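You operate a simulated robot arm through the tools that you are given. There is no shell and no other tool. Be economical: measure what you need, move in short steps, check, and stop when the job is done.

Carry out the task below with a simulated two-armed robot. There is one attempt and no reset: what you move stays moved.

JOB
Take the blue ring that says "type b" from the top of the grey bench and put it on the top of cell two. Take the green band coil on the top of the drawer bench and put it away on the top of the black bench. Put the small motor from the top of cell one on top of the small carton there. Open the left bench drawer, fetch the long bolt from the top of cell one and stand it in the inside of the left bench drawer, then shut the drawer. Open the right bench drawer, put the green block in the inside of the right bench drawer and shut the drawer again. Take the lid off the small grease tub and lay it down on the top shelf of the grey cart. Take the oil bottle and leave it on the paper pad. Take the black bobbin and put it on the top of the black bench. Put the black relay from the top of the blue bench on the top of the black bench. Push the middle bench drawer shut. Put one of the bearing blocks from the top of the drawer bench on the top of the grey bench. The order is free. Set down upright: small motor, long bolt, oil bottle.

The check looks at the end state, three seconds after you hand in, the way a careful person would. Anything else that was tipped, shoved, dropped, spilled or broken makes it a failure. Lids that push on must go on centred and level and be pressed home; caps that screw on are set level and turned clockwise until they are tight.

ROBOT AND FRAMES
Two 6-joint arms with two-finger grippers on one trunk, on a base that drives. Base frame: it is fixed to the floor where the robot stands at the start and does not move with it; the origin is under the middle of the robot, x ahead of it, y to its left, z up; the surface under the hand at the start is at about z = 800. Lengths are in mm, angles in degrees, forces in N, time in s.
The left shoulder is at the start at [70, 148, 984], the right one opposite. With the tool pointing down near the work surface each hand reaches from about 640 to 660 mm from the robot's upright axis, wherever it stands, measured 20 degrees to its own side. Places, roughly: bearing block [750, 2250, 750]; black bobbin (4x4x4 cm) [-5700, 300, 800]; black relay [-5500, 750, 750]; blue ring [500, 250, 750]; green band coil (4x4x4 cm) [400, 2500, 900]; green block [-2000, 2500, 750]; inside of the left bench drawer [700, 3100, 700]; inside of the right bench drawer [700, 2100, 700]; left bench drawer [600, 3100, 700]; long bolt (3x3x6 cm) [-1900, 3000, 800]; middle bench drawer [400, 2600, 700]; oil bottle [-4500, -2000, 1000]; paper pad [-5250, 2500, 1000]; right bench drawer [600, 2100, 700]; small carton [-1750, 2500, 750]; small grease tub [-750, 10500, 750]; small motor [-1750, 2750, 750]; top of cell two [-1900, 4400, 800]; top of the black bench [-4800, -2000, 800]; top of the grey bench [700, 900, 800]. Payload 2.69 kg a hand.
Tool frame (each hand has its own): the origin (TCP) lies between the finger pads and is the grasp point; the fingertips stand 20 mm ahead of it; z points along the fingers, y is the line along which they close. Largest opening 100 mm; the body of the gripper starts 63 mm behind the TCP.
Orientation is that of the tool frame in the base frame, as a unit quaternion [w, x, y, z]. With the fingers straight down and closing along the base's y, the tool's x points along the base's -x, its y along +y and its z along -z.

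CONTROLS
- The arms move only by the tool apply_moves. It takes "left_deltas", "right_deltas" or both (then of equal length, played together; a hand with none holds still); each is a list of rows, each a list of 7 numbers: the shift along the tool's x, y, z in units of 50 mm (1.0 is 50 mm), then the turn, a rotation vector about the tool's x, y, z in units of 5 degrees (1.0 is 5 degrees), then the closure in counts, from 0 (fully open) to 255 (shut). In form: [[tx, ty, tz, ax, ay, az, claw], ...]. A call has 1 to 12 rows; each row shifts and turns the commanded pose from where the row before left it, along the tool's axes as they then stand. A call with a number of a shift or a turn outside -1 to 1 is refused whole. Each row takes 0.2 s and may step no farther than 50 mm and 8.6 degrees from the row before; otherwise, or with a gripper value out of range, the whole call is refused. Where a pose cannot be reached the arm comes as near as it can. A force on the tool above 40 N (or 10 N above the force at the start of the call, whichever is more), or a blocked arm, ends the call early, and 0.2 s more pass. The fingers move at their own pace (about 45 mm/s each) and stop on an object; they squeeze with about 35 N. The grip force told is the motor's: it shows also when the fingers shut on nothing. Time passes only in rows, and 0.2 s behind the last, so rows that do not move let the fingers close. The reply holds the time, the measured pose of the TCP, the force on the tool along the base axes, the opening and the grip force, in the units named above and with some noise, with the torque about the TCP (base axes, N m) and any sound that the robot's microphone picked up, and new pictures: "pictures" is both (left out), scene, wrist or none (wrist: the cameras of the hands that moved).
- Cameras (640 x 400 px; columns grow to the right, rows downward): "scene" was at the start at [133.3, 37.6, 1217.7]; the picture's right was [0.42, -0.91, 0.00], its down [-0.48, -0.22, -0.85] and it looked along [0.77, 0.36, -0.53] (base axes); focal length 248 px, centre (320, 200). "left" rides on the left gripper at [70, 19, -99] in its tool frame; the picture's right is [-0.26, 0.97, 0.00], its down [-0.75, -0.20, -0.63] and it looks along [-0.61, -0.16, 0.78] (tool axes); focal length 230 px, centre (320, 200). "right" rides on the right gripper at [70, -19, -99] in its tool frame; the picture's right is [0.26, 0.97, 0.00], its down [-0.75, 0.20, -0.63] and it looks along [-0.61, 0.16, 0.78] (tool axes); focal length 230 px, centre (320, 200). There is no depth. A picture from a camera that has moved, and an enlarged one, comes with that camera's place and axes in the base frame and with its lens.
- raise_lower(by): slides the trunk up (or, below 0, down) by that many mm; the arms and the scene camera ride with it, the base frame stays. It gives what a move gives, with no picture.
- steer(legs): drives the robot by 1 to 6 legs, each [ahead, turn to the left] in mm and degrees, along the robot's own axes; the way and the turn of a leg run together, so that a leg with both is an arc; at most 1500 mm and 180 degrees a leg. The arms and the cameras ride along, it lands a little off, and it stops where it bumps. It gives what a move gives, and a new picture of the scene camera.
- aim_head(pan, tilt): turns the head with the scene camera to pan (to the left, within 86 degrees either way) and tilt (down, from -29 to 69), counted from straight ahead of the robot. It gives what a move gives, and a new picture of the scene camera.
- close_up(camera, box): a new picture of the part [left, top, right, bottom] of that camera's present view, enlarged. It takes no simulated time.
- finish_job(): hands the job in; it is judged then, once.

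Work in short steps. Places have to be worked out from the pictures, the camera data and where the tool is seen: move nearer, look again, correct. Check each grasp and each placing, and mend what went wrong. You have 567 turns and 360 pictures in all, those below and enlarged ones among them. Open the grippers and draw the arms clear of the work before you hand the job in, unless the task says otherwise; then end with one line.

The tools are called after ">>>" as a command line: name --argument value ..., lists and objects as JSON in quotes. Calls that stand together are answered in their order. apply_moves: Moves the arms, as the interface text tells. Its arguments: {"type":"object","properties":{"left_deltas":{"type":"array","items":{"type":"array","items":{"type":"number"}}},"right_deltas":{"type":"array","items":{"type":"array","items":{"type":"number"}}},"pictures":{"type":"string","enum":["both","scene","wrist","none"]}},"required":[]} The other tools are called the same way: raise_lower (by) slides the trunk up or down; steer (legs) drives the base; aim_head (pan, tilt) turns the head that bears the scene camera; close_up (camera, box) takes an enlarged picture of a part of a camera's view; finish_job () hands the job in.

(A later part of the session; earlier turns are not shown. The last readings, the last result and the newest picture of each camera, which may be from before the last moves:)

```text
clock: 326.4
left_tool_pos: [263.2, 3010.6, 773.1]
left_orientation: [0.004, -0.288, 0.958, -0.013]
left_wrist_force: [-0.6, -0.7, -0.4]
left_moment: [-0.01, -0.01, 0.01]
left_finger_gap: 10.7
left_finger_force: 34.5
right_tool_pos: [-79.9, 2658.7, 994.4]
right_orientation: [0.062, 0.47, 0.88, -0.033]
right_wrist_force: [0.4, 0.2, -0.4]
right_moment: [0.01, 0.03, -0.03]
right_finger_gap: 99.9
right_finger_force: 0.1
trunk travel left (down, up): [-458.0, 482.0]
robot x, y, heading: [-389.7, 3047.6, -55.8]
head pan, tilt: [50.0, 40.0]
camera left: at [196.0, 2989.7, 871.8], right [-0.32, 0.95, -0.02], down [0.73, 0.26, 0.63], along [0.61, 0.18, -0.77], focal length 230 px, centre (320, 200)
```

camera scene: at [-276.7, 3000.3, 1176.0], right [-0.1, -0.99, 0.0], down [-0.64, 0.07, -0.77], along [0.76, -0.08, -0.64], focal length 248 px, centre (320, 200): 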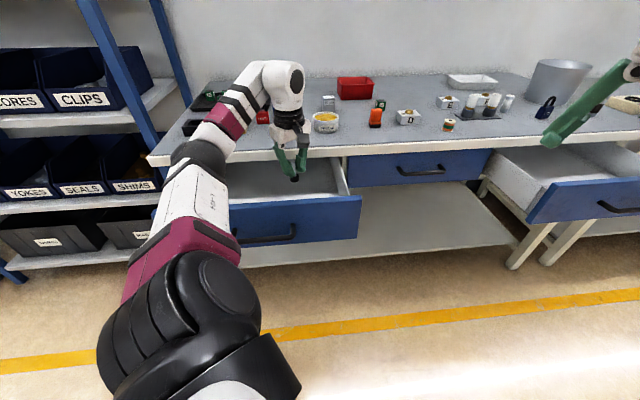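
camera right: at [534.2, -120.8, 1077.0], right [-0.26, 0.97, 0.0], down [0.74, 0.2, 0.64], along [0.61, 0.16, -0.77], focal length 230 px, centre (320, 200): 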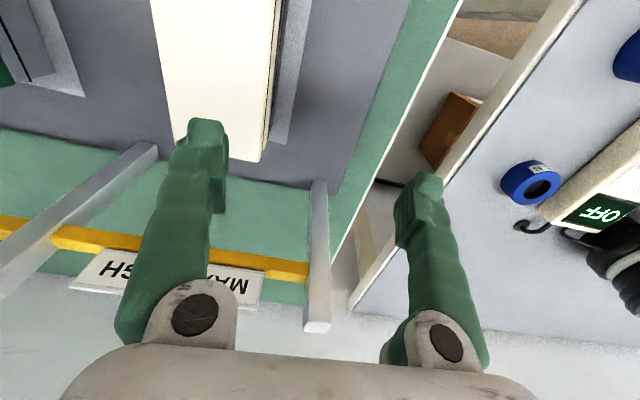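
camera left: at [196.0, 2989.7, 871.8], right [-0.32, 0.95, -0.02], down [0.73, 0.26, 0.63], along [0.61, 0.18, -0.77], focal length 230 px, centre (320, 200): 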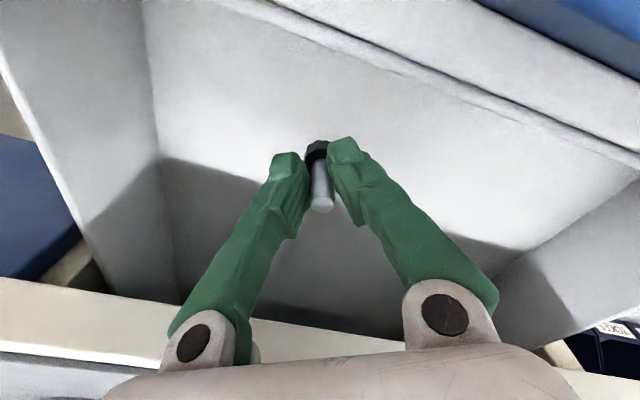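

Continue down in small steps.

>>> raise_lower --by -12

>>> apply_moves --left_deltas '[[0, 0, 0.06, 0, 0, 0, 255], [0, 0, 0.06, 0, 0, 0, 255], [0, 0, 0.06, 0, 0, 0, 255], [0, 0, 0, 0, 0, 0, 255]]' --pictures "none"

>>> apply_moves --left_deltas '[[0, 0, 0.06, 0, 0, 0, 255], [0, 0, 0.06, 0, 0, 0, 255], [0, 0, 0, 0, 0, 0, 255]]' --pictures "none"

```text
clock: 326.9
left_tool_pos: [263.5, 3010.7, 759.5]
left_orientation: [0.004, -0.288, 0.958, -0.012]
left_wrist_force: [-0.4, -0.3, 0.0]
left_moment: [0.01, -0.01, -0.02]
left_finger_gap: 10.8
left_finger_force: 35.4
right_tool_pos: [-80.9, 2658.7, 982.5]
right_orientation: [0.063, 0.469, 0.88, -0.032]
right_wrist_force: [0.4, 0.3, -0.6]
right_moment: [0.0, 0.0, -0.01]
right_finger_gap: 100.1
right_finger_force: 0.1
trunk travel left (down, up): [-446.0, 494.0]
robot x, y, heading: [-393.5, 3052.8, -55.8]
head pan, tilt: [50.0, 40.0]
```

```text
clock: 327.9
left_tool_pos: [263.3, 3010.7, 751.9]
left_orientation: [0.004, -0.288, 0.958, -0.012]
left_wrist_force: [-0.3, -0.3, 0.2]
left_moment: [0.0, 0.0, -0.03]
left_finger_gap: 11.0
left_finger_force: 34.4
right_tool_pos: [-81.1, 2658.6, 983.4]
right_orientation: [0.063, 0.47, 0.88, -0.032]
right_wrist_force: [0.4, 0.4, -0.8]
right_moment: [0.01, -0.03, -0.01]
right_finger_gap: 100.1
right_finger_force: 0.0
trunk travel left (down, up): [-446.0, 494.0]
robot x, y, heading: [-391.1, 3050.1, -56.1]
head pan, tilt: [50.0, 40.0]
```

```text
clock: 328.8
left_tool_pos: [263.7, 3010.7, 745.6]
left_orientation: [0.003, -0.287, 0.958, -0.013]
left_wrist_force: [-0.9, 0.5, -1.0]
left_moment: [0.02, 0.01, 0.02]
left_finger_gap: 10.9
left_finger_force: 35.0
right_tool_pos: [-80.6, 2658.2, 983.2]
right_orientation: [0.063, 0.47, 0.88, -0.033]
right_wrist_force: [-0.5, 0.2, 0.7]
right_moment: [0.01, -0.01, -0.03]
right_finger_gap: 100.0
right_finger_force: 0.1
trunk travel left (down, up): [-446.0, 494.0]
robot x, y, heading: [-392.1, 3050.5, -55.6]
head pan, tilt: [50.0, 40.0]
```

No contact yet; continue.

>>> apply_moves --left_deltas '[[0, 0, 0.06, 0, 0, 0, 255], [0, 0, 0.06, 0, 0, 0, 255], [0, 0, 0, 0, 0, 0, 255]]' --pictures "none"

>>> apply_moves --left_deltas '[[0, 0, 0.06, 0, 0, 0, 255], [0, 0, 0.06, 0, 0, 0, 255], [0, 0, 0, 0, 0, 0, 255]]' --pictures "wrist"

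```text
clock: 329.6
left_tool_pos: [264.8, 3010.2, 738.9]
left_orientation: [0.005, -0.288, 0.958, -0.013]
left_wrist_force: [0.8, -0.2, -0.9]
left_moment: [-0.03, -0.01, 0.01]
left_finger_gap: 10.8
left_finger_force: 35.1
right_tool_pos: [-81.2, 2658.7, 982.7]
right_orientation: [0.063, 0.47, 0.88, -0.032]
right_wrist_force: [-0.5, 0.5, 0.3]
right_moment: [0.02, -0.01, 0.02]
right_finger_gap: 99.7
right_finger_force: 0.1
trunk travel left (down, up): [-446.0, 494.0]
robot x, y, heading: [-393.2, 3047.6, -55.7]
head pan, tilt: [50.0, 40.0]
```

```text
clock: 330.4
left_tool_pos: [263.7, 3011.1, 733.0]
left_orientation: [0.004, -0.287, 0.958, -0.012]
left_wrist_force: [-0.3, -0.2, -0.8]
left_moment: [0.03, 0.01, -0.02]
left_finger_gap: 10.9
left_finger_force: 35.0
right_tool_pos: [-80.6, 2658.6, 982.7]
right_orientation: [0.062, 0.47, 0.88, -0.033]
right_wrist_force: [0.3, -0.2, -1.0]
right_moment: [0.04, 0.0, 0.01]
right_finger_gap: 100.0
right_finger_force: 0.0
trunk travel left (down, up): [-446.0, 494.0]
robot x, y, heading: [-388.8, 3047.9, -56.1]
head pan, tilt: [50.0, 40.0]
camera left: at [195.8, 2989.2, 832.3], right [-0.32, 0.95, -0.03], down [0.73, 0.26, 0.63], along [0.61, 0.18, -0.77], focal length 230 px, centre (320, 200)
```

left: 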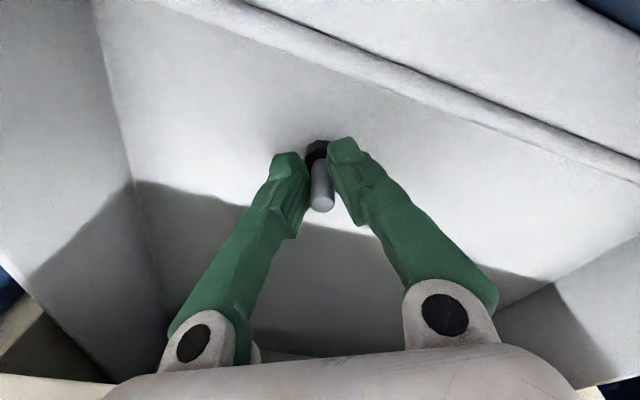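

The wrist camera is right above the drawer's front wall, so going deeper could touch it. I raise 40 mm, and rotate the tool 40° so the camera swings inside the drawer width.

>>> raise_lower --by 40

>>> apply_moves --left_deltas '[[0, 0, 0, 0, 0, -1, 255], [0, 0, 0, 0, 0, -1, 255], [0, 0, 0, 0, 0, -1, 255], [0, 0, 0, 0, 0, -1, 255], [0, 0, 0, 0, 0, -1, 255], [0, 0, 0, 0, 0, -1, 255], [0, 0, 0, 0, 0, -1, 255], [0, 0, 0, 0, 0, -1, 255]]' --pictures "both"

```text
clock: 331.2
left_tool_pos: [262.4, 3010.3, 773.2]
left_orientation: [0.004, -0.288, 0.958, -0.012]
left_wrist_force: [-0.2, -0.4, -0.4]
left_moment: [-0.01, -0.01, 0.02]
left_finger_gap: 10.9
left_finger_force: 35.4
right_tool_pos: [-80.8, 2658.9, 1022.5]
right_orientation: [0.062, 0.469, 0.88, -0.033]
right_wrist_force: [0.4, -0.6, -0.7]
right_moment: [0.01, 0.0, -0.02]
right_finger_gap: 99.8
right_finger_force: 0.2
trunk travel left (down, up): [-486.0, 454.0]
robot x, y, heading: [-390.8, 3053.3, -55.8]
head pan, tilt: [50.0, 40.0]
```

```text
clock: 333.0
left_tool_pos: [264.1, 3010.6, 773.1]
left_orientation: [-0.001, -0.598, 0.801, -0.013]
left_wrist_force: [-0.1, -0.4, -0.6]
left_moment: [-0.01, 0.03, -0.02]
left_finger_gap: 10.5
left_finger_force: 35.2
right_tool_pos: [-80.6, 2658.5, 1022.3]
right_orientation: [0.063, 0.469, 0.88, -0.032]
right_wrist_force: [0.4, 0.2, -0.6]
right_moment: [0.04, -0.02, -0.01]
right_finger_gap: 100.0
right_finger_force: 0.0
trunk travel left (down, up): [-486.0, 454.0]
robot x, y, heading: [-393.6, 3046.5, -56.1]
head pan, tilt: [50.0, 40.0]
camera scene: at [-276.8, 3000.3, 1149.0], right [-0.1, -0.99, 0.0], down [-0.64, 0.07, -0.77], along [0.76, -0.08, -0.64], focal length 248 px, centre (320, 200)
camera left: at [226.6, 2950.6, 873.6], right [-0.85, 0.52, -0.02], down [0.4, 0.68, 0.62], along [0.34, 0.52, -0.78], focal length 230 px, centre (320, 200)
```

scene: 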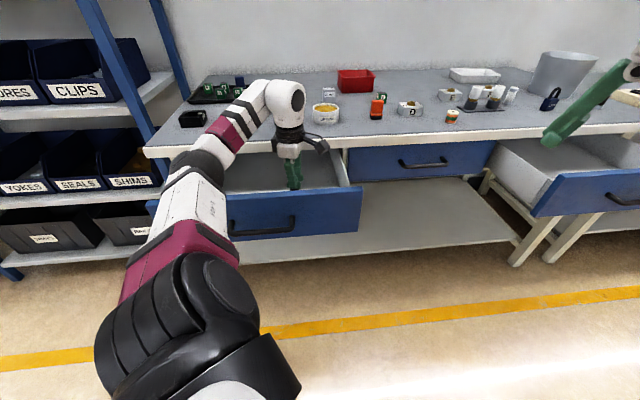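
left: 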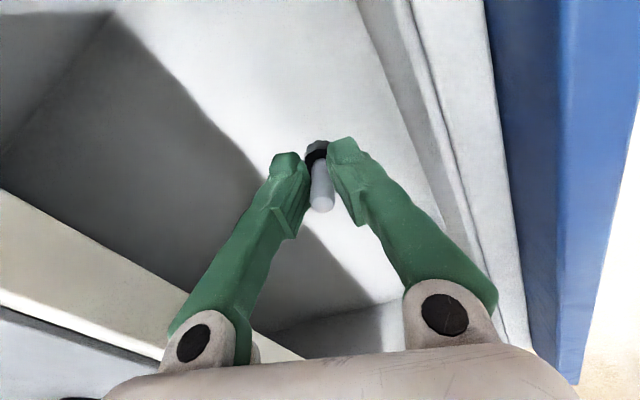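

The apron is at x≈375 and the front wall's inner side at ≈213, so I centre at x≈288 before going deeper.

>>> apply_moves --left_deltas '[[-0.14, -0.48, 0, 0, 0, 0, 255]]' --pictures "none"

>>> raise_lower --by -40

>>> apply_moves --left_deltas '[[0, 0, 0.06, 0, 0, 0, 255], [0, 0, 0, 0, 0, 0, 255]]' --pictures "none"

```text
clock: 333.4
left_tool_pos: [288.5, 3008.2, 771.7]
left_orientation: [-0.002, -0.598, 0.802, -0.012]
left_wrist_force: [0.0, -0.3, -1.1]
left_moment: [0.02, 0.04, -0.01]
left_finger_gap: 10.8
left_finger_force: 35.6
right_tool_pos: [-79.1, 2657.7, 1022.4]
right_orientation: [0.062, 0.47, 0.88, -0.032]
right_wrist_force: [0.6, -0.8, 0.1]
right_moment: [0.0, 0.03, 0.0]
right_finger_gap: 100.1
right_finger_force: 0.0
trunk travel left (down, up): [-486.0, 454.0]
robot x, y, heading: [-388.9, 3051.2, -55.9]
head pan, tilt: [50.0, 40.0]
```

```text
clock: 334.2
left_tool_pos: [287.8, 3009.4, 733.8]
left_orientation: [-0.002, -0.597, 0.803, -0.012]
left_wrist_force: [-0.2, 0.3, -1.3]
left_moment: [0.0, 0.02, 0.0]
left_finger_gap: 10.8
left_finger_force: 35.3
right_tool_pos: [-81.3, 2657.9, 983.0]
right_orientation: [0.063, 0.47, 0.88, -0.031]
right_wrist_force: [0.0, -0.1, -0.9]
right_moment: [0.02, -0.01, -0.02]
right_finger_gap: 99.9
right_finger_force: 0.1
trunk travel left (down, up): [-446.0, 494.0]
robot x, y, heading: [-389.4, 3048.0, -55.7]
head pan, tilt: [50.0, 40.0]
```

```text
clock: 334.8
left_tool_pos: [287.8, 3008.7, 729.1]
left_orientation: [-0.001, -0.597, 0.802, -0.013]
left_wrist_force: [-0.4, 0.5, -0.4]
left_moment: [-0.01, 0.02, -0.01]
left_finger_gap: 10.9
left_finger_force: 35.1
right_tool_pos: [-81.0, 2658.4, 983.0]
right_orientation: [0.062, 0.47, 0.88, -0.032]
right_wrist_force: [-0.4, -0.6, 0.1]
right_moment: [0.01, -0.01, 0.0]
right_finger_gap: 100.0
right_finger_force: 0.1
trunk travel left (down, up): [-446.0, 494.0]
robot x, y, heading: [-388.5, 3054.1, -55.9]
head pan, tilt: [50.0, 40.0]
```

Continue down in 3 mm steps.

>>> apply_moves --left_deltas '[[0, 0, 0.06, 0, 0, 0, 255], [0, 0, 0.06, 0, 0, 0, 255], [0, 0, 0, 0, 0, 0, 255]]' --pictures "none"

>>> apply_moves --left_deltas '[[0, 0, 0.06, 0, 0, 0, 255], [0, 0, 0.06, 0, 0, 0, 255], [0, 0, 0, 0, 0, 0, 255]]' --pictures "wrist"

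```text
clock: 335.6
left_tool_pos: [287.2, 3008.6, 726.4]
left_orientation: [0.0, -0.597, 0.802, -0.015]
left_wrist_force: [0.5, -1.1, 9.9]
left_moment: [0.1, 0.01, -0.02]
left_finger_gap: 10.7
left_finger_force: 35.1
right_tool_pos: [-82.4, 2657.9, 982.4]
right_orientation: [0.064, 0.469, 0.88, -0.032]
right_wrist_force: [0.5, 0.6, 0.3]
right_moment: [-0.01, -0.03, 0.03]
right_finger_gap: 100.2
right_finger_force: 0.1
trunk travel left (down, up): [-446.0, 494.0]
robot x, y, heading: [-393.4, 3051.8, -55.9]
head pan, tilt: [50.0, 40.0]
```

```text
clock: 336.4
left_tool_pos: [285.5, 3009.6, 723.4]
left_orientation: [0.002, -0.598, 0.802, -0.016]
left_wrist_force: [0.8, 0.3, 31.6]
left_moment: [0.21, -0.04, 0.0]
left_finger_gap: 11.0
left_finger_force: 35.4
right_tool_pos: [-86.7, 2658.0, 984.0]
right_orientation: [0.066, 0.469, 0.88, -0.031]
right_wrist_force: [0.3, -0.2, 0.2]
right_moment: [0.01, 0.02, 0.02]
right_finger_gap: 100.0
right_finger_force: 0.0
trunk travel left (down, up): [-446.0, 494.0]
robot x, y, heading: [-390.0, 3047.8, -56.0]
head pan, tilt: [50.0, 40.0]
camera left: at [246.8, 2949.4, 824.0], right [-0.85, 0.52, -0.03], down [0.39, 0.68, 0.62], along [0.35, 0.52, -0.78], focal length 230 px, centre (320, 200)
```

left: 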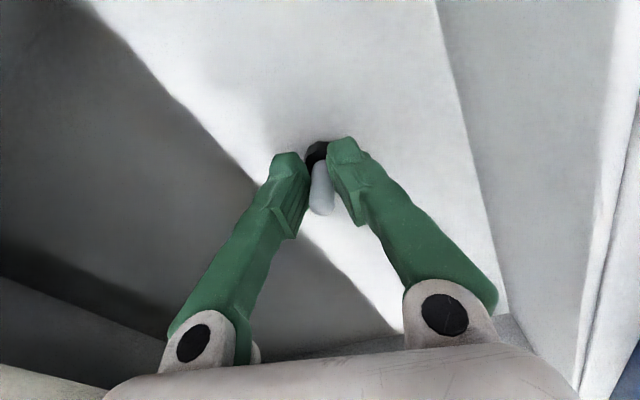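

Contact on the drawer floor (31 N). Ease up slightly, open, and lift out.

>>> apply_moves --left_deltas '[[0, 0, -0.05, 0, 0, 0, 255], [0, 0, 0, 0, 0, 0, 200], [0, 0, 0, 0, 0, 0, 150], [0, 0, 0, 0, 0, 0, 110], [0, 0, 0, 0, 0, 0, 110], [0, 0, -0.4, 0, 0, 0, 110], [0, 0, -0.6, 0, 0, 0, 110], [0, 0, -0.6, 0, 0, 0, 110]]' --pictures "wrist"

```text
clock: 338.2
left_tool_pos: [285.4, 3025.8, 777.8]
left_orientation: [-0.002, -0.597, 0.802, -0.018]
left_wrist_force: [-0.3, 0.0, -0.1]
left_moment: [0.01, 0.05, -0.01]
left_finger_gap: 56.7
left_finger_force: 0.0
left hand out of reach, approached as far as the arm can: row 8
right_tool_pos: [-80.1, 2660.3, 983.6]
right_orientation: [0.064, 0.469, 0.88, -0.033]
right_wrist_force: [-0.2, -0.6, -0.1]
right_moment: [0.02, -0.02, 0.0]
right_finger_gap: 100.0
right_finger_force: 0.1
trunk travel left (down, up): [-446.0, 494.0]
robot x, y, heading: [-389.2, 3050.9, -55.6]
head pan, tilt: [50.0, 40.0]
camera left: at [247.9, 2966.6, 879.7], right [-0.85, 0.52, -0.03], down [0.39, 0.68, 0.62], along [0.34, 0.51, -0.79], focal length 230 px, centre (320, 200)
```

left: 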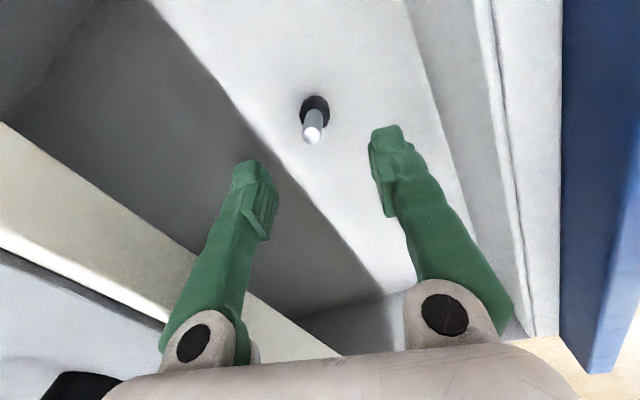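

The bolt stands upright in the drawer. Raise clear, close the fingers, retract the hand in front of the drawer and tilt it a little forward for pushing.

>>> raise_lower --by 110

>>> apply_moves --left_deltas '[[0.28, 0.95, 0, 0, 0, 0, 255], [0.28, 0.95, 0, 0, 0, 0, 255], [0.28, 0.95, 0, 0, 0, 0, 255], [0.28, 0.95, 0, 0, 0, 0, 255], [0, 0, 0, 0.959, -0.284, 0, 255], [0, 0, 0, 0.959, -0.284, 0, 255], [0, 0, 0, 0.959, -0.284, 0, 255]]' --pictures "scene"

```text
clock: 339.6
left_tool_pos: [286.5, 3026.1, 888.5]
left_orientation: [-0.001, -0.597, 0.802, -0.017]
left_wrist_force: [-0.1, -0.7, 0.0]
left_moment: [-0.01, 0.0, 0.02]
left_finger_gap: 56.9
left_finger_force: 0.1
right_tool_pos: [-79.3, 2659.0, 1091.6]
right_orientation: [0.062, 0.47, 0.88, -0.033]
right_wrist_force: [1.0, 0.2, -0.6]
right_moment: [-0.02, -0.02, 0.0]
right_finger_gap: 100.0
right_finger_force: 0.0
trunk travel left (down, up): [-556.0, 384.0]
robot x, y, heading: [-389.3, 3048.5, -56.0]
head pan, tilt: [50.0, 40.0]
```

```text
clock: 341.2
left_tool_pos: [122.0, 2995.0, 883.6]
left_orientation: [0.105, -0.592, 0.793, -0.096]
left_wrist_force: [-0.1, 0.3, -0.4]
left_moment: [-0.04, -0.01, 0.0]
left_finger_gap: 0.0
left_finger_force: 29.4
left hand out of reach, approached as far as the arm can: row 3, 4, 6
right_tool_pos: [-82.9, 2657.3, 1093.5]
right_orientation: [0.063, 0.47, 0.88, -0.032]
right_wrist_force: [-0.4, -1.1, -0.4]
right_moment: [0.03, -0.01, 0.0]
right_finger_gap: 100.0
right_finger_force: 0.2
trunk travel left (down, up): [-556.0, 384.0]
robot x, y, heading: [-388.5, 3052.9, -56.0]
head pan, tilt: [50.0, 40.0]
camera scene: at [-277.9, 3000.2, 1219.1], right [-0.1, -0.99, 0.0], down [-0.64, 0.07, -0.77], along [0.76, -0.08, -0.64], focal length 248 px, centre (320, 200)
```

scene: 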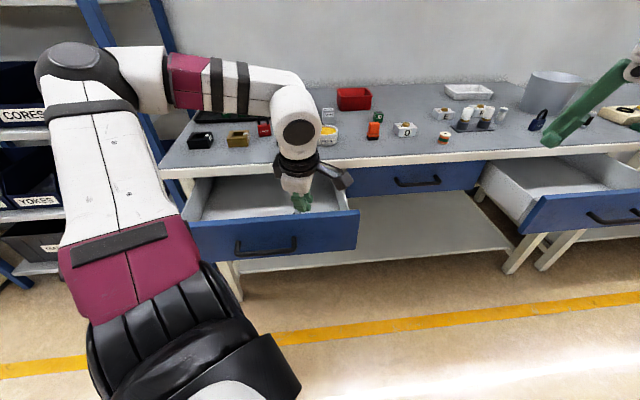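

Backing the robot 60 mm puts the fist at [88, 3045], in front of the handle. Then lower to handle height.

>>> steer --legs '[[-62, 0]]'

>>> raise_lower --by -150

>>> apply_moves --left_deltas '[[0, 0, 0, 0, 0, 0, 255]]' --pictures "both"

```text
clock: 342.2
left_tool_pos: [90.1, 3044.3, 883.8]
left_orientation: [0.106, -0.593, 0.792, -0.094]
left_wrist_force: [1.1, 1.1, 1.0]
left_moment: [-0.13, 0.05, -0.03]
left_finger_gap: 0.0
left_finger_force: 30.0
right_tool_pos: [-115.6, 2707.4, 1092.3]
right_orientation: [0.062, 0.47, 0.88, -0.031]
right_wrist_force: [-0.6, -0.7, 0.2]
right_moment: [-0.02, 0.0, -0.01]
right_finger_gap: 100.0
right_finger_force: 0.0
trunk travel left (down, up): [-556.0, 384.0]
robot x, y, heading: [-427.5, 3102.8, -55.9]
head pan, tilt: [50.0, 40.0]
camera scene: at [-311.3, 3050.0, 1218.9], right [-0.1, -0.99, 0.0], down [-0.64, 0.07, -0.77], along [0.76, -0.08, -0.64], focal length 248 px, centre (320, 200)
```

scene: 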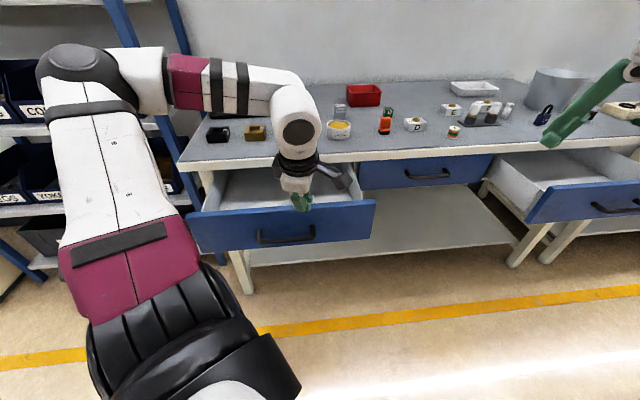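

```text
clock: 344.0
left_tool_pos: [89.4, 3046.7, 733.4]
left_orientation: [0.105, -0.593, 0.793, -0.095]
left_wrist_force: [1.2, -0.2, 1.0]
left_moment: [0.02, 0.01, 0.0]
left_finger_gap: 0.1
left_finger_force: 29.8
right_tool_pos: [-116.0, 2709.7, 942.2]
right_orientation: [0.063, 0.469, 0.88, -0.031]
right_wrist_force: [0.1, -0.7, 0.0]
right_moment: [-0.01, -0.02, -0.04]
right_finger_gap: 100.0
right_finger_force: 0.0
trunk travel left (down, up): [-406.0, 534.0]
robot x, y, heading: [-425.4, 3104.4, -56.0]
head pan, tilt: [50.0, 40.0]
```

```text
clock: 344.4
left_tool_pos: [86.6, 3045.5, 734.7]
left_orientation: [0.105, -0.592, 0.793, -0.095]
left_wrist_force: [0.3, 0.3, 0.1]
left_moment: [0.0, 0.03, 0.03]
left_finger_gap: 0.3
left_finger_force: 28.9
right_tool_pos: [-116.6, 2709.8, 942.3]
right_orientation: [0.063, 0.47, 0.88, -0.032]
right_wrist_force: [-0.1, -0.5, -0.8]
right_moment: [0.01, -0.01, 0.0]
right_finger_gap: 99.8
right_finger_force: 0.0
trunk travel left (down, up): [-406.0, 534.0]
robot x, y, heading: [-427.6, 3100.6, -56.3]
head pan, tilt: [50.0, 40.0]
camera scene: at [-311.8, 3051.5, 1069.0], right [-0.1, -0.99, 0.0], down [-0.64, 0.07, -0.77], along [0.76, -0.08, -0.64], focal length 248 px, centre (320, 200)
camera left: at [26.6, 2986.1, 820.9], right [-0.82, 0.52, -0.25], down [0.22, 0.68, 0.7], along [0.53, 0.52, -0.67], focal length 230 px, centre (320, 200)
```

scene: 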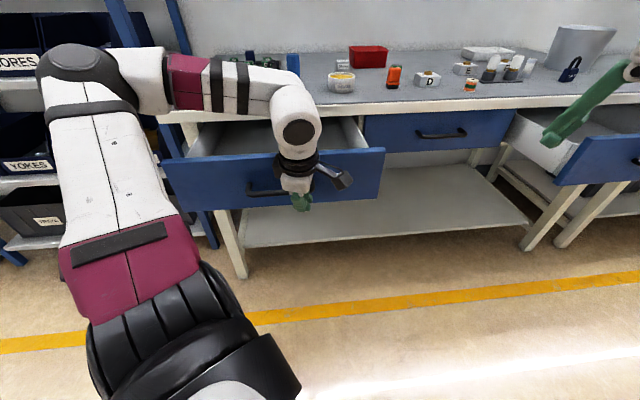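
left: 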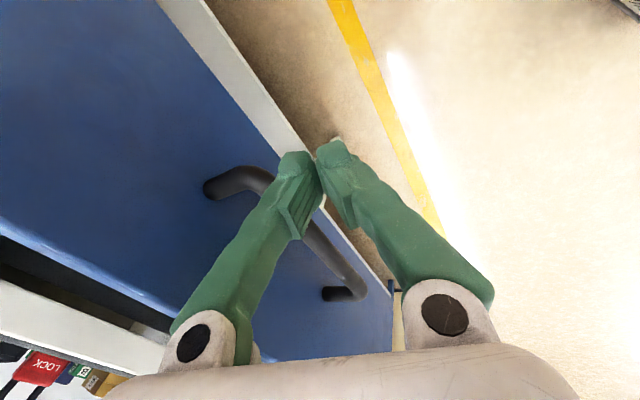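

Push +x slowly with the arm (about 12 mm per row).

>>> apply_moves --left_deltas '[[-0.066, -0.22, 0.067, 0, 0, 0, 255], [-0.066, -0.22, 0.067, 0, 0, 0, 255], [-0.066, -0.22, 0.067, 0, 0, 0, 255], [-0.066, -0.22, 0.067, 0, 0, 0, 255], [-0.066, -0.22, 0.067, 0, 0, 0, 255], [-0.066, -0.22, 0.067, 0, 0, 0, 255], [-0.066, -0.22, 0.067, 0, 0, 0, 255], [-0.066, -0.22, 0.067, 0, 0, 0, 255], [-0.066, -0.22, 0.067, 0, 0, 0, 255], [-0.066, -0.22, 0.067, 0, 0, 0, 255], [-0.066, -0.22, 0.067, 0, 0, 0, 255], [-0.066, -0.22, 0.067, 0, 0, 0, 255]]' --pictures "both"

```text
clock: 347.0
left_tool_pos: [231.4, 3045.9, 733.2]
left_orientation: [0.104, -0.593, 0.793, -0.095]
left_wrist_force: [0.4, 0.5, -0.2]
left_moment: [0.0, 0.01, 0.01]
left_finger_gap: 0.0
left_finger_force: 29.2
right_tool_pos: [-116.9, 2709.4, 942.3]
right_orientation: [0.062, 0.47, 0.88, -0.032]
right_wrist_force: [0.0, 0.1, -0.7]
right_moment: [0.02, 0.01, 0.02]
right_finger_gap: 100.0
right_finger_force: 0.0
trunk travel left (down, up): [-406.0, 534.0]
robot x, y, heading: [-427.1, 3104.5, -56.0]
head pan, tilt: [50.0, 40.0]
camera scene: at [-311.6, 3051.3, 1069.0], right [-0.1, -0.99, 0.0], down [-0.64, 0.07, -0.77], along [0.76, -0.08, -0.64], focal length 248 px, centre (320, 200)
camera left: at [170.3, 2986.0, 821.3], right [-0.82, 0.52, -0.25], down [0.21, 0.68, 0.7], along [0.53, 0.52, -0.67], focal length 230 px, centre (320, 200)
```

scene: 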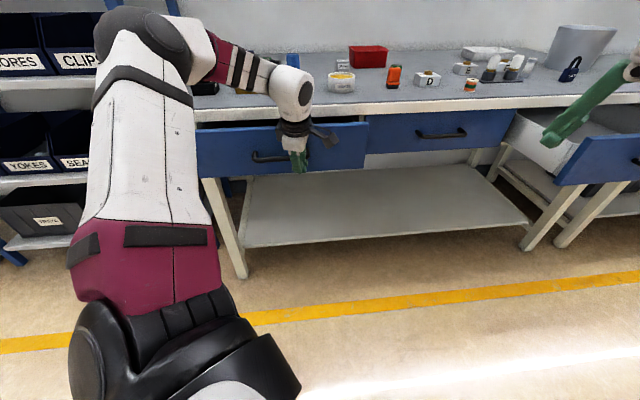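
left: 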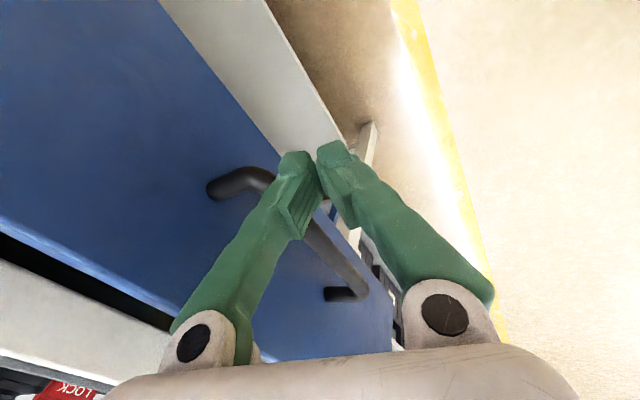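

The drawer slides in. Continue another ~92 mm, then finish gently.

>>> apply_moves --left_deltas '[[-0.066, -0.22, 0.067, 0, 0, 0, 255], [-0.066, -0.22, 0.067, 0, 0, 0, 255], [-0.066, -0.22, 0.067, 0, 0, 0, 255], [-0.066, -0.22, 0.067, 0, 0, 0, 255], [-0.066, -0.22, 0.067, 0, 0, 0, 255], [-0.066, -0.22, 0.067, 0, 0, 0, 255], [-0.04, -0.14, 0.04, 0, 0, 0, 255], [-0.03, -0.1, 0.03, 0, 0, 0, 255], [-0.03, -0.1, 0.03, 0, 0, 0, 255], [-0.03, -0.1, 0.03, 0, 0, 0, 255]]' --pictures "both"

```text
clock: 349.2
left_tool_pos: [313.5, 3044.7, 732.6]
left_orientation: [0.101, -0.592, 0.794, -0.09]
left_wrist_force: [-33.1, -9.0, -13.9]
left_moment: [-0.06, 0.25, -0.02]
left_finger_gap: 0.0
left_finger_force: 29.8
left hand out of reach, approached as far as the arm can: row 9, 10
right_tool_pos: [-118.9, 2708.4, 942.4]
right_orientation: [0.065, 0.47, 0.88, -0.031]
right_wrist_force: [0.1, 0.0, -0.2]
right_moment: [0.02, 0.04, -0.01]
right_finger_gap: 100.2
right_finger_force: 0.1
trunk travel left (down, up): [-406.0, 534.0]
robot x, y, heading: [-423.4, 3102.4, -56.1]
head pan, tilt: [50.0, 40.0]
camera scene: at [-314.8, 3049.4, 1069.0], right [-0.11, -0.99, 0.0], down [-0.64, 0.07, -0.77], along [0.76, -0.08, -0.64], focal length 248 px, centre (320, 200)
camera left: at [252.8, 2984.9, 820.6], right [-0.82, 0.52, -0.24], down [0.22, 0.68, 0.7], along [0.53, 0.52, -0.67], focal length 230 px, centre (320, 200)
```

scene: 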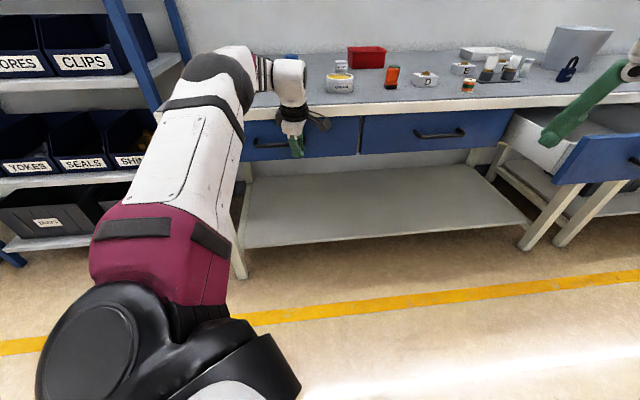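
left: 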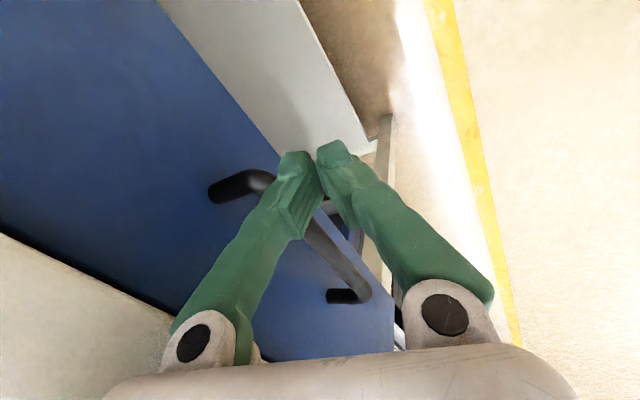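

Resistance 33 N: check flushness against the middle drawer.

>>> close_up --camera "scene" --box '[230, 90, 430, 180]'

```text
3.20 times, centred on (330, 135) of scene
camera zoom: at [-314.8, 3049.4, 1069.0], right [-0.11, -0.99, 0.0], down [-0.64, 0.07, -0.77], along [0.76, -0.08, -0.64], focal length 794 px, centre (288, 408)
```

zoom: 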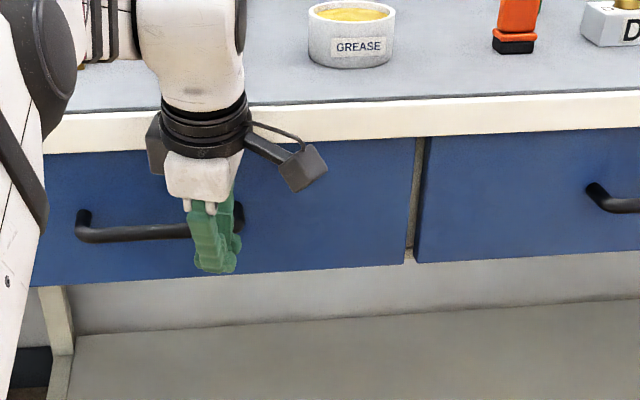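

The left drawer is flush with the middle one. Retract, raise, and restore the tool to vertical; then extend to the travel pose.

>>> apply_moves --left_deltas '[[0.138, 0.46, -0.14, 0, 0, 0, 255], [0.138, 0.46, -0.14, 0, 0, 0, 255], [0.138, 0.46, -0.14, 0, 0, 0, 255]]' --pictures "none"

>>> raise_lower --by 320

>>> apply_moves --left_deltas '[[0, 0, 0, -0.959, 0.284, 0, 0], [0, 0, 0, -0.959, 0.284, 0, 0], [0, 0, 0, -0.959, 0.284, 0, 0], [0, 0, 0, 0, 0, 1, 0], [0, 0, 0, 0, 0, 1, 0], [0, 0, 0, 0, 0, 1, 0], [0, 0, 0, 0, 0, 1, 0]]' --pictures "none"

```text
clock: 350.0
left_tool_pos: [243.8, 3047.9, 734.9]
left_orientation: [0.106, -0.593, 0.793, -0.095]
left_wrist_force: [-0.3, 0.3, -0.1]
left_moment: [-0.03, 0.0, 0.0]
left_finger_gap: 0.0
left_finger_force: 29.5
right_tool_pos: [-116.5, 2710.0, 942.9]
right_orientation: [0.064, 0.47, 0.88, -0.034]
right_wrist_force: [0.6, 0.1, 0.8]
right_moment: [0.01, 0.01, 0.01]
right_finger_gap: 99.9
right_finger_force: 0.1
trunk travel left (down, up): [-406.0, 534.0]
robot x, y, heading: [-428.9, 3101.6, -55.8]
head pan, tilt: [50.0, 40.0]
```

```text
clock: 353.1
left_tool_pos: [244.9, 3047.0, 1054.6]
left_orientation: [0.105, -0.592, 0.793, -0.095]
left_wrist_force: [0.3, 0.5, -0.6]
left_moment: [-0.02, -0.04, 0.01]
left_finger_gap: 0.0
left_finger_force: 29.5
right_tool_pos: [-117.0, 2709.5, 1262.8]
right_orientation: [0.063, 0.47, 0.88, -0.033]
right_wrist_force: [0.4, 0.5, -0.4]
right_moment: [0.0, -0.02, -0.02]
right_finger_gap: 100.2
right_finger_force: 0.1
trunk travel left (down, up): [-726.0, 214.0]
robot x, y, heading: [-428.2, 3104.0, -55.6]
head pan, tilt: [50.0, 40.0]
```

```text
clock: 354.7
left_tool_pos: [244.1, 3046.7, 1053.8]
left_orientation: [0.004, -0.449, 0.893, -0.017]
left_wrist_force: [0.5, 0.1, 0.3]
left_moment: [-0.02, -0.02, 0.0]
left_finger_gap: 100.0
left_finger_force: 0.1
right_tool_pos: [-117.1, 2708.8, 1262.1]
right_orientation: [0.063, 0.47, 0.88, -0.033]
right_wrist_force: [-0.5, 0.1, 0.0]
right_moment: [-0.01, -0.02, -0.01]
right_finger_gap: 100.0
right_finger_force: 0.1
trunk travel left (down, up): [-726.0, 214.0]
robot x, y, heading: [-429.2, 3105.1, -55.9]
head pan, tilt: [50.0, 40.0]
```

Fix the small tilt and drive to cell one's near end for the green READY block at about [−1882, 2411].

>>> apply_moves --left_deltas '[[0, 0, 0, -0.39, -0.1, 0, 0], [0, 0, -0.6, 0, 0, 0, 0]]' --pictures "none"

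>>> steer --legs '[[0, -80], [1118, 0], [0, -102]]'

>>> apply_moves --left_deltas '[[0, 0, 0, 0, 0, 0, 0]]' --pictures "wrist"

```text
clock: 355.3
left_tool_pos: [243.0, 3046.3, 1085.1]
left_orientation: [-0.001, -0.449, 0.893, 0.001]
left_wrist_force: [-0.7, 1.3, 0.6]
left_moment: [0.02, -0.02, 0.0]
left_finger_gap: 100.0
left_finger_force: 0.0
right_tool_pos: [-116.7, 2709.5, 1263.6]
right_orientation: [0.063, 0.47, 0.88, -0.032]
right_wrist_force: [-0.4, 0.0, 0.4]
right_moment: [0.0, -0.02, -0.02]
right_finger_gap: 99.9
right_finger_force: 0.1
trunk travel left (down, up): [-726.0, 214.0]
robot x, y, heading: [-427.7, 3101.0, -55.9]
head pan, tilt: [50.0, 40.0]
```

```text
clock: 368.7
left_tool_pos: [-1884.8, 2411.2, 1082.4]
left_orientation: [0.0, 0.901, 0.435, 0.0]
left_wrist_force: [-0.2, 0.3, -0.1]
left_moment: [0.0, -0.02, 0.02]
left_finger_gap: 100.0
left_finger_force: 0.0
right_tool_pos: [-1515.5, 2737.4, 1263.3]
right_orientation: [-0.034, 0.872, -0.484, -0.062]
right_wrist_force: [0.1, 0.2, -0.3]
right_moment: [0.03, 0.03, 0.0]
right_finger_gap: 100.1
right_finger_force: 0.1
trunk travel left (down, up): [-726.0, 214.0]
robot x, y, heading: [-1219.6, 2331.1, 122.2]
head pan, tilt: [50.0, 40.0]
camera scene: at [-1327.0, 2388.1, 1389.0], right [0.14, 0.99, 0.0], down [0.64, -0.09, -0.77], along [-0.76, 0.1, -0.64], focal length 248 px, centre (320, 200)
```

scene: 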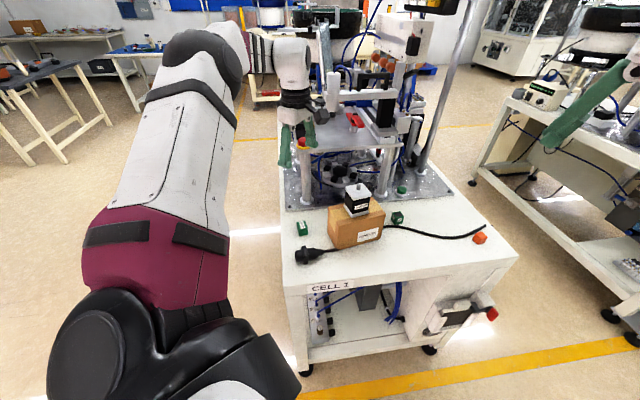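

```text
clock: 369.1
left_tool_pos: [-1885.1, 2412.0, 1084.0]
left_orientation: [0.001, 0.901, 0.435, 0.0]
left_wrist_force: [-0.1, -0.4, -0.3]
left_moment: [0.0, -0.02, -0.02]
left_finger_gap: 100.0
left_finger_force: 0.0
right_tool_pos: [-1514.4, 2735.9, 1262.1]
right_orientation: [-0.034, 0.872, -0.484, -0.061]
right_wrist_force: [-0.1, -1.1, 0.1]
right_moment: [0.02, -0.02, 0.01]
right_finger_gap: 99.9
right_finger_force: 0.1
trunk travel left (down, up): [-726.0, 214.0]
robot x, y, heading: [-1220.4, 2334.7, 122.1]
head pan, tilt: [50.0, 40.0]
camera left: at [-1826.2, 2454.6, 1184.2], right [0.6, -0.8, 0.0], down [-0.62, -0.46, 0.63], along [-0.5, -0.38, -0.78], focal length 230 px, centre (320, 200)
```

left: 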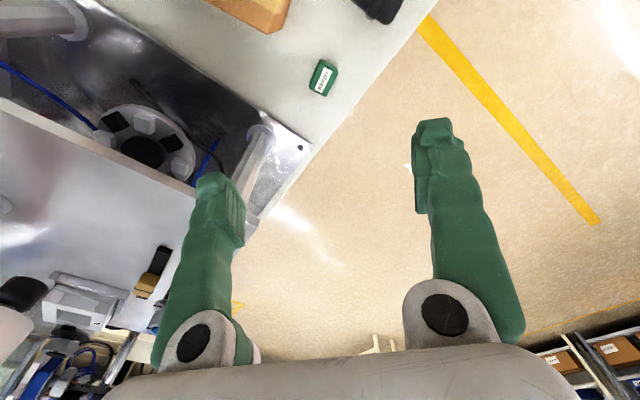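

Block at about [−1879, 2407], rotated ~18°. Rotate the tool 33°, partly close to 70 mm, and lower.

>>> apply_moves --left_deltas '[[0.1, 0.1, 0, 0, 0, 1, 76], [0, 0, 0, 0, 0, 1, 76], [0, 0, 0, 0, 0, 1, 76], [0, 0, 0, 0, 0, 1, 76], [0, 0, 0, 0, 0, 1, 76], [0, 0, 0, 0, 0, 1, 76], [0, 0, 0, 0, 0, 0.7, 76]]' --pictures "none"

>>> raise_lower --by -190

>>> apply_moves --left_deltas '[[0, 0, 0, 0, 0, 0, 76]]' --pictures "wrist"

```text
clock: 370.7
left_tool_pos: [-1878.6, 2412.7, 1084.7]
left_orientation: [0.0, 0.988, 0.155, 0.001]
left_wrist_force: [-0.5, -0.3, -0.2]
left_moment: [0.01, 0.01, -0.01]
left_finger_gap: 70.3
left_finger_force: 0.0
right_tool_pos: [-1515.1, 2736.2, 1263.1]
right_orientation: [-0.034, 0.872, -0.484, -0.062]
right_wrist_force: [-1.1, -0.1, 0.0]
right_moment: [-0.02, 0.02, -0.02]
right_finger_gap: 100.2
right_finger_force: 0.1
trunk travel left (down, up): [-726.0, 214.0]
robot x, y, heading: [-1212.3, 2333.5, 122.6]
head pan, tilt: [50.0, 40.0]
```

```text
clock: 372.8
left_tool_pos: [-1880.2, 2413.2, 894.2]
left_orientation: [0.001, 0.988, 0.157, 0.001]
left_wrist_force: [0.3, 0.4, -0.5]
left_moment: [-0.02, 0.0, -0.02]
left_finger_gap: 70.3
left_finger_force: 0.1
right_tool_pos: [-1514.5, 2735.9, 1073.0]
right_orientation: [-0.033, 0.872, -0.484, -0.062]
right_wrist_force: [0.4, -1.0, 0.1]
right_moment: [0.0, -0.03, 0.02]
right_finger_gap: 100.1
right_finger_force: 0.0
trunk travel left (down, up): [-536.0, 404.0]
robot x, y, heading: [-1220.1, 2334.0, 122.1]
head pan, tilt: [50.0, 40.0]
```

```text
clock: 373.2
left_tool_pos: [-1879.9, 2412.8, 893.6]
left_orientation: [0.001, 0.988, 0.156, 0.001]
left_wrist_force: [0.4, -0.5, -0.5]
left_moment: [0.03, -0.01, -0.01]
left_finger_gap: 70.2
left_finger_force: 0.0
right_tool_pos: [-1514.7, 2737.1, 1072.8]
right_orientation: [-0.034, 0.872, -0.484, -0.063]
right_wrist_force: [-1.1, 0.1, -0.1]
right_moment: [-0.03, 0.01, 0.01]
right_finger_gap: 99.9
right_finger_force: 0.1
trunk travel left (down, up): [-536.0, 404.0]
robot x, y, heading: [-1217.7, 2336.2, 122.1]
head pan, tilt: [50.0, 40.0]
camera left: at [-1805.3, 2416.6, 994.3], right [0.05, -1.0, 0.0], down [-0.78, -0.04, 0.63], along [-0.63, -0.03, -0.78], focal length 230 px, centre (320, 200)
```

left: 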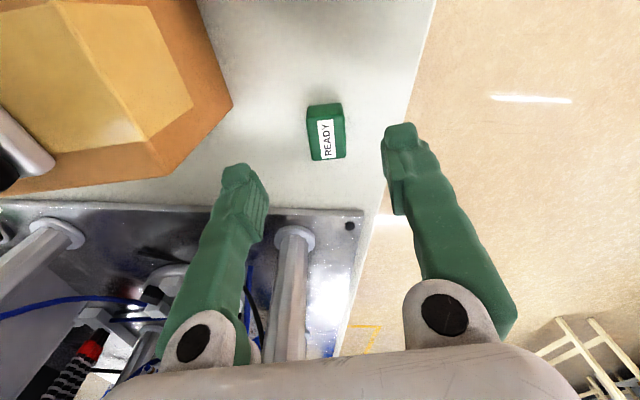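

Rotate 10° more, shift 6 mm, lower and grip the block.

>>> apply_moves --left_deltas '[[0, 0, 0, 0, 0, 1, 76], [0, 0.12, 0, 0, 0, 1, 76]]' --pictures "none"

>>> raise_lower --by -77

>>> apply_moves --left_deltas '[[0, 0, 0, 0, 0, 0, 160], [0, 0, 0, 0, 0, 0, 255], [0, 0, 0, 0, 0, 0, 255], [0, 0, 0, 0, 0, 0, 255]]' --pictures "wrist"

```text
clock: 373.8
left_tool_pos: [-1878.3, 2406.0, 894.4]
left_orientation: [-0.001, 0.998, 0.07, 0.0]
left_wrist_force: [0.0, -0.7, -0.3]
left_moment: [0.0, -0.01, 0.0]
left_finger_gap: 69.9
left_finger_force: 0.0
right_tool_pos: [-1513.5, 2736.0, 1072.7]
right_orientation: [-0.033, 0.872, -0.484, -0.062]
right_wrist_force: [0.1, -0.3, 0.5]
right_moment: [0.02, -0.01, -0.04]
right_finger_gap: 100.0
right_finger_force: 0.0
trunk travel left (down, up): [-536.0, 404.0]
robot x, y, heading: [-1218.1, 2337.9, 122.3]
head pan, tilt: [50.0, 40.0]
```

```text
clock: 374.9
left_tool_pos: [-1877.8, 2407.6, 817.4]
left_orientation: [0.0, 0.998, 0.069, 0.001]
left_wrist_force: [-0.5, 1.2, -0.2]
left_moment: [-0.02, -0.01, 0.02]
left_finger_gap: 70.0
left_finger_force: 0.1
right_tool_pos: [-1514.1, 2737.2, 995.3]
right_orientation: [-0.033, 0.872, -0.485, -0.063]
right_wrist_force: [-0.6, 0.1, -0.5]
right_moment: [0.01, 0.04, -0.03]
right_finger_gap: 99.7
right_finger_force: 0.0
trunk travel left (down, up): [-459.0, 481.0]
robot x, y, heading: [-1219.7, 2336.1, 122.2]
head pan, tilt: [50.0, 40.0]
```

```text
clock: 375.9
left_tool_pos: [-1878.1, 2407.0, 817.4]
left_orientation: [0.001, 0.998, 0.069, 0.001]
left_wrist_force: [0.2, 0.1, -0.4]
left_moment: [0.0, -0.03, 0.02]
left_finger_gap: 28.4
left_finger_force: 35.2
right_tool_pos: [-1513.7, 2737.2, 995.5]
right_orientation: [-0.034, 0.872, -0.485, -0.063]
right_wrist_force: [0.0, 0.2, -0.3]
right_moment: [-0.01, 0.03, -0.02]
right_finger_gap: 99.9
right_finger_force: 0.0
trunk travel left (down, up): [-459.0, 481.0]
robot x, y, heading: [-1217.0, 2335.9, 122.1]
head pan, tilt: [50.0, 40.0]
camera left: at [-1804.4, 2398.1, 917.5], right [-0.12, -0.99, 0.0], down [-0.77, 0.09, 0.63], along [-0.62, 0.08, -0.78], focal length 230 px, centre (320, 200)
```

left: 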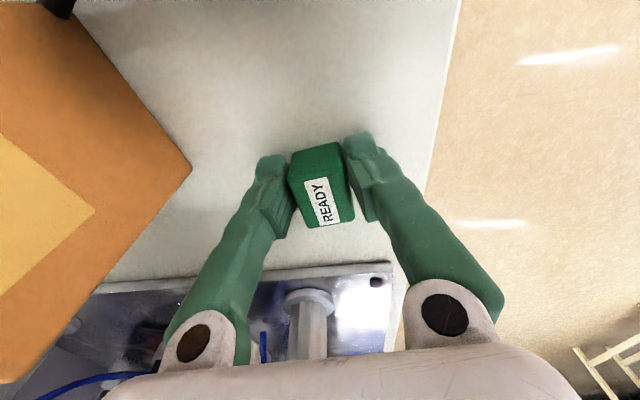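

Block gripped (28 mm). Lift and drive to the open right drawer, orienting the tool so its camera will lie within the drawer width.

>>> raise_lower --by 300

>>> steer --legs '[[0, -151], [1041, 0], [0, 3]]'

>>> apply_moves --left_deltas '[[0, 0, 0, 0, 0, -1, 255], [0, 0, 0, 0, 0, -1, 255], [0, 0, 0, 0, 0, -1, 255], [0, 0, 0, 0, 0, -1, 255], [0, 0, 0, 0, 0, -1, 255], [0, 0, 0, 0, 0, -1, 255], [0, 0, 0, 0, 0, -1, 255], [0, 0, 0, 0, 0, -1, 255], [0, 0, 0, 0, 0, -1, 255], [0, 0, 0, 0, 0, -1, 255]]' --pictures "scene"

```text
clock: 378.9
left_tool_pos: [-1878.3, 2407.4, 1116.4]
left_orientation: [0.001, 0.998, 0.07, 0.001]
left_wrist_force: [-0.9, -0.4, -0.3]
left_moment: [0.02, 0.01, 0.03]
left_finger_gap: 28.3
left_finger_force: 34.8
right_tool_pos: [-1515.3, 2735.8, 1295.8]
right_orientation: [-0.034, 0.872, -0.485, -0.062]
right_wrist_force: [-0.4, -0.3, 0.8]
right_moment: [0.04, 0.02, -0.03]
right_finger_gap: 100.1
right_finger_force: 0.1
trunk travel left (down, up): [-759.0, 181.0]
robot x, y, heading: [-1216.9, 2334.6, 122.4]
head pan, tilt: [50.0, 40.0]
```

```text
clock: 390.9
left_tool_pos: [284.8, 2104.6, 1119.4]
left_orientation: [0.001, -0.338, 0.941, 0.002]
left_wrist_force: [-0.9, -0.7, 0.0]
left_moment: [-0.01, -0.02, -0.03]
left_finger_gap: 28.4
left_finger_force: 35.1
right_tool_pos: [147.3, 1630.5, 1295.4]
right_orientation: [0.068, 0.229, 0.971, -0.013]
right_wrist_force: [-0.7, -0.6, 0.2]
right_moment: [0.0, 0.01, 0.02]
right_finger_gap: 99.8
right_finger_force: 0.1
trunk travel left (down, up): [-759.0, 181.0]
robot x, y, heading: [-315.5, 1823.9, -26.3]
head pan, tilt: [50.0, 40.0]
camera scene: at [-191.4, 1830.7, 1422.1], right [0.4, -0.92, 0.0], down [-0.59, -0.26, -0.77], along [0.7, 0.31, -0.64], focal length 248 px, centre (320, 200)
```

scene: 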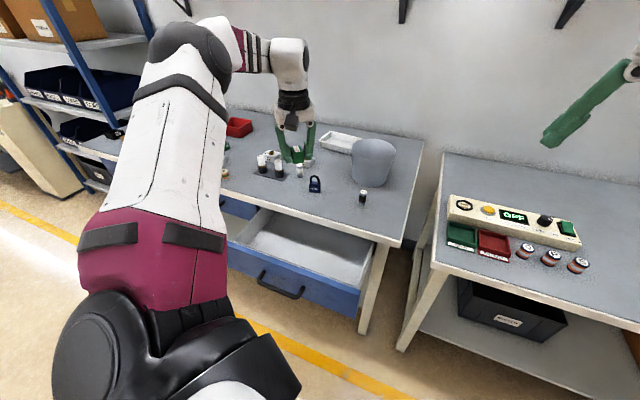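

```text
clock: 393.1
left_tool_pos: [285.4, 2105.9, 1117.9]
left_orientation: [0.0, -0.705, 0.709, 0.001]
left_wrist_force: [-0.2, 0.1, -0.7]
left_moment: [-0.02, 0.03, 0.02]
left_finger_gap: 28.4
left_finger_force: 35.0
right_tool_pos: [147.1, 1636.7, 1295.1]
right_orientation: [0.069, 0.23, 0.971, -0.015]
right_wrist_force: [-0.5, -0.5, 0.1]
right_moment: [-0.01, -0.03, -0.01]
right_finger_gap: 100.1
right_finger_force: 0.0
trunk travel left (down, up): [-759.0, 181.0]
robot x, y, heading: [-316.4, 1820.9, -26.0]
head pan, tilt: [50.0, 40.0]
camera scene: at [-191.5, 1835.3, 1422.0], right [0.4, -0.92, 0.0], down [-0.59, -0.26, -0.77], along [0.7, 0.31, -0.64], focal length 248 px, centre (320, 200)
```

scene: 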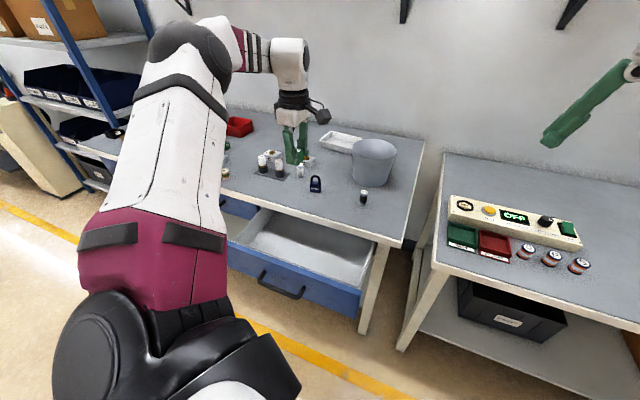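

Right above the drawer interior. Lower 330 mm and look.

>>> raise_lower --by -330

>>> apply_moves --left_deltas '[[0, 0, 0, 0, 0, 0, 255]]' --pictures "wrist"

```text
clock: 396.4
left_tool_pos: [285.2, 2106.6, 787.3]
left_orientation: [0.0, -0.704, 0.71, 0.002]
left_wrist_force: [-0.1, -0.8, -1.2]
left_moment: [-0.01, 0.01, -0.01]
left_finger_gap: 28.1
left_finger_force: 34.9
right_tool_pos: [146.8, 1635.1, 965.5]
right_orientation: [0.068, 0.23, 0.971, -0.016]
right_wrist_force: [-0.8, -0.1, -1.2]
right_moment: [-0.04, 0.0, 0.03]
right_finger_gap: 99.9
right_finger_force: 0.1
trunk travel left (down, up): [-429.0, 511.0]
robot x, y, heading: [-316.8, 1824.8, -26.3]
head pan, tilt: [50.0, 40.0]
```

```text
clock: 396.8
left_tool_pos: [284.7, 2105.7, 787.1]
left_orientation: [-0.001, -0.704, 0.71, 0.001]
left_wrist_force: [0.3, 0.0, -0.7]
left_moment: [0.02, -0.01, 0.01]
left_finger_gap: 28.2
left_finger_force: 34.9
right_tool_pos: [147.4, 1635.9, 965.9]
right_orientation: [0.069, 0.229, 0.971, -0.016]
right_wrist_force: [-0.7, 0.3, -0.1]
right_moment: [0.01, 0.02, 0.01]
right_finger_gap: 100.1
right_finger_force: 0.1
trunk travel left (down, up): [-429.0, 511.0]
robot x, y, heading: [-316.7, 1823.1, -26.3]
head pan, tilt: [50.0, 40.0]
camera left: at [267.8, 2036.2, 887.8], right [-0.96, 0.27, 0.0], down [0.21, 0.75, 0.63], along [0.17, 0.61, -0.78], focal length 230 px, centre (320, 200)
```

left: 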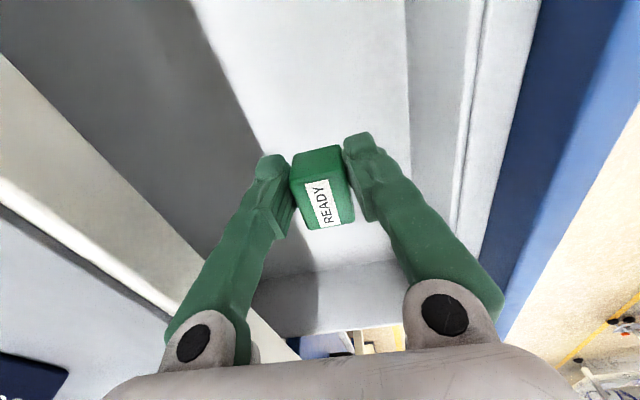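

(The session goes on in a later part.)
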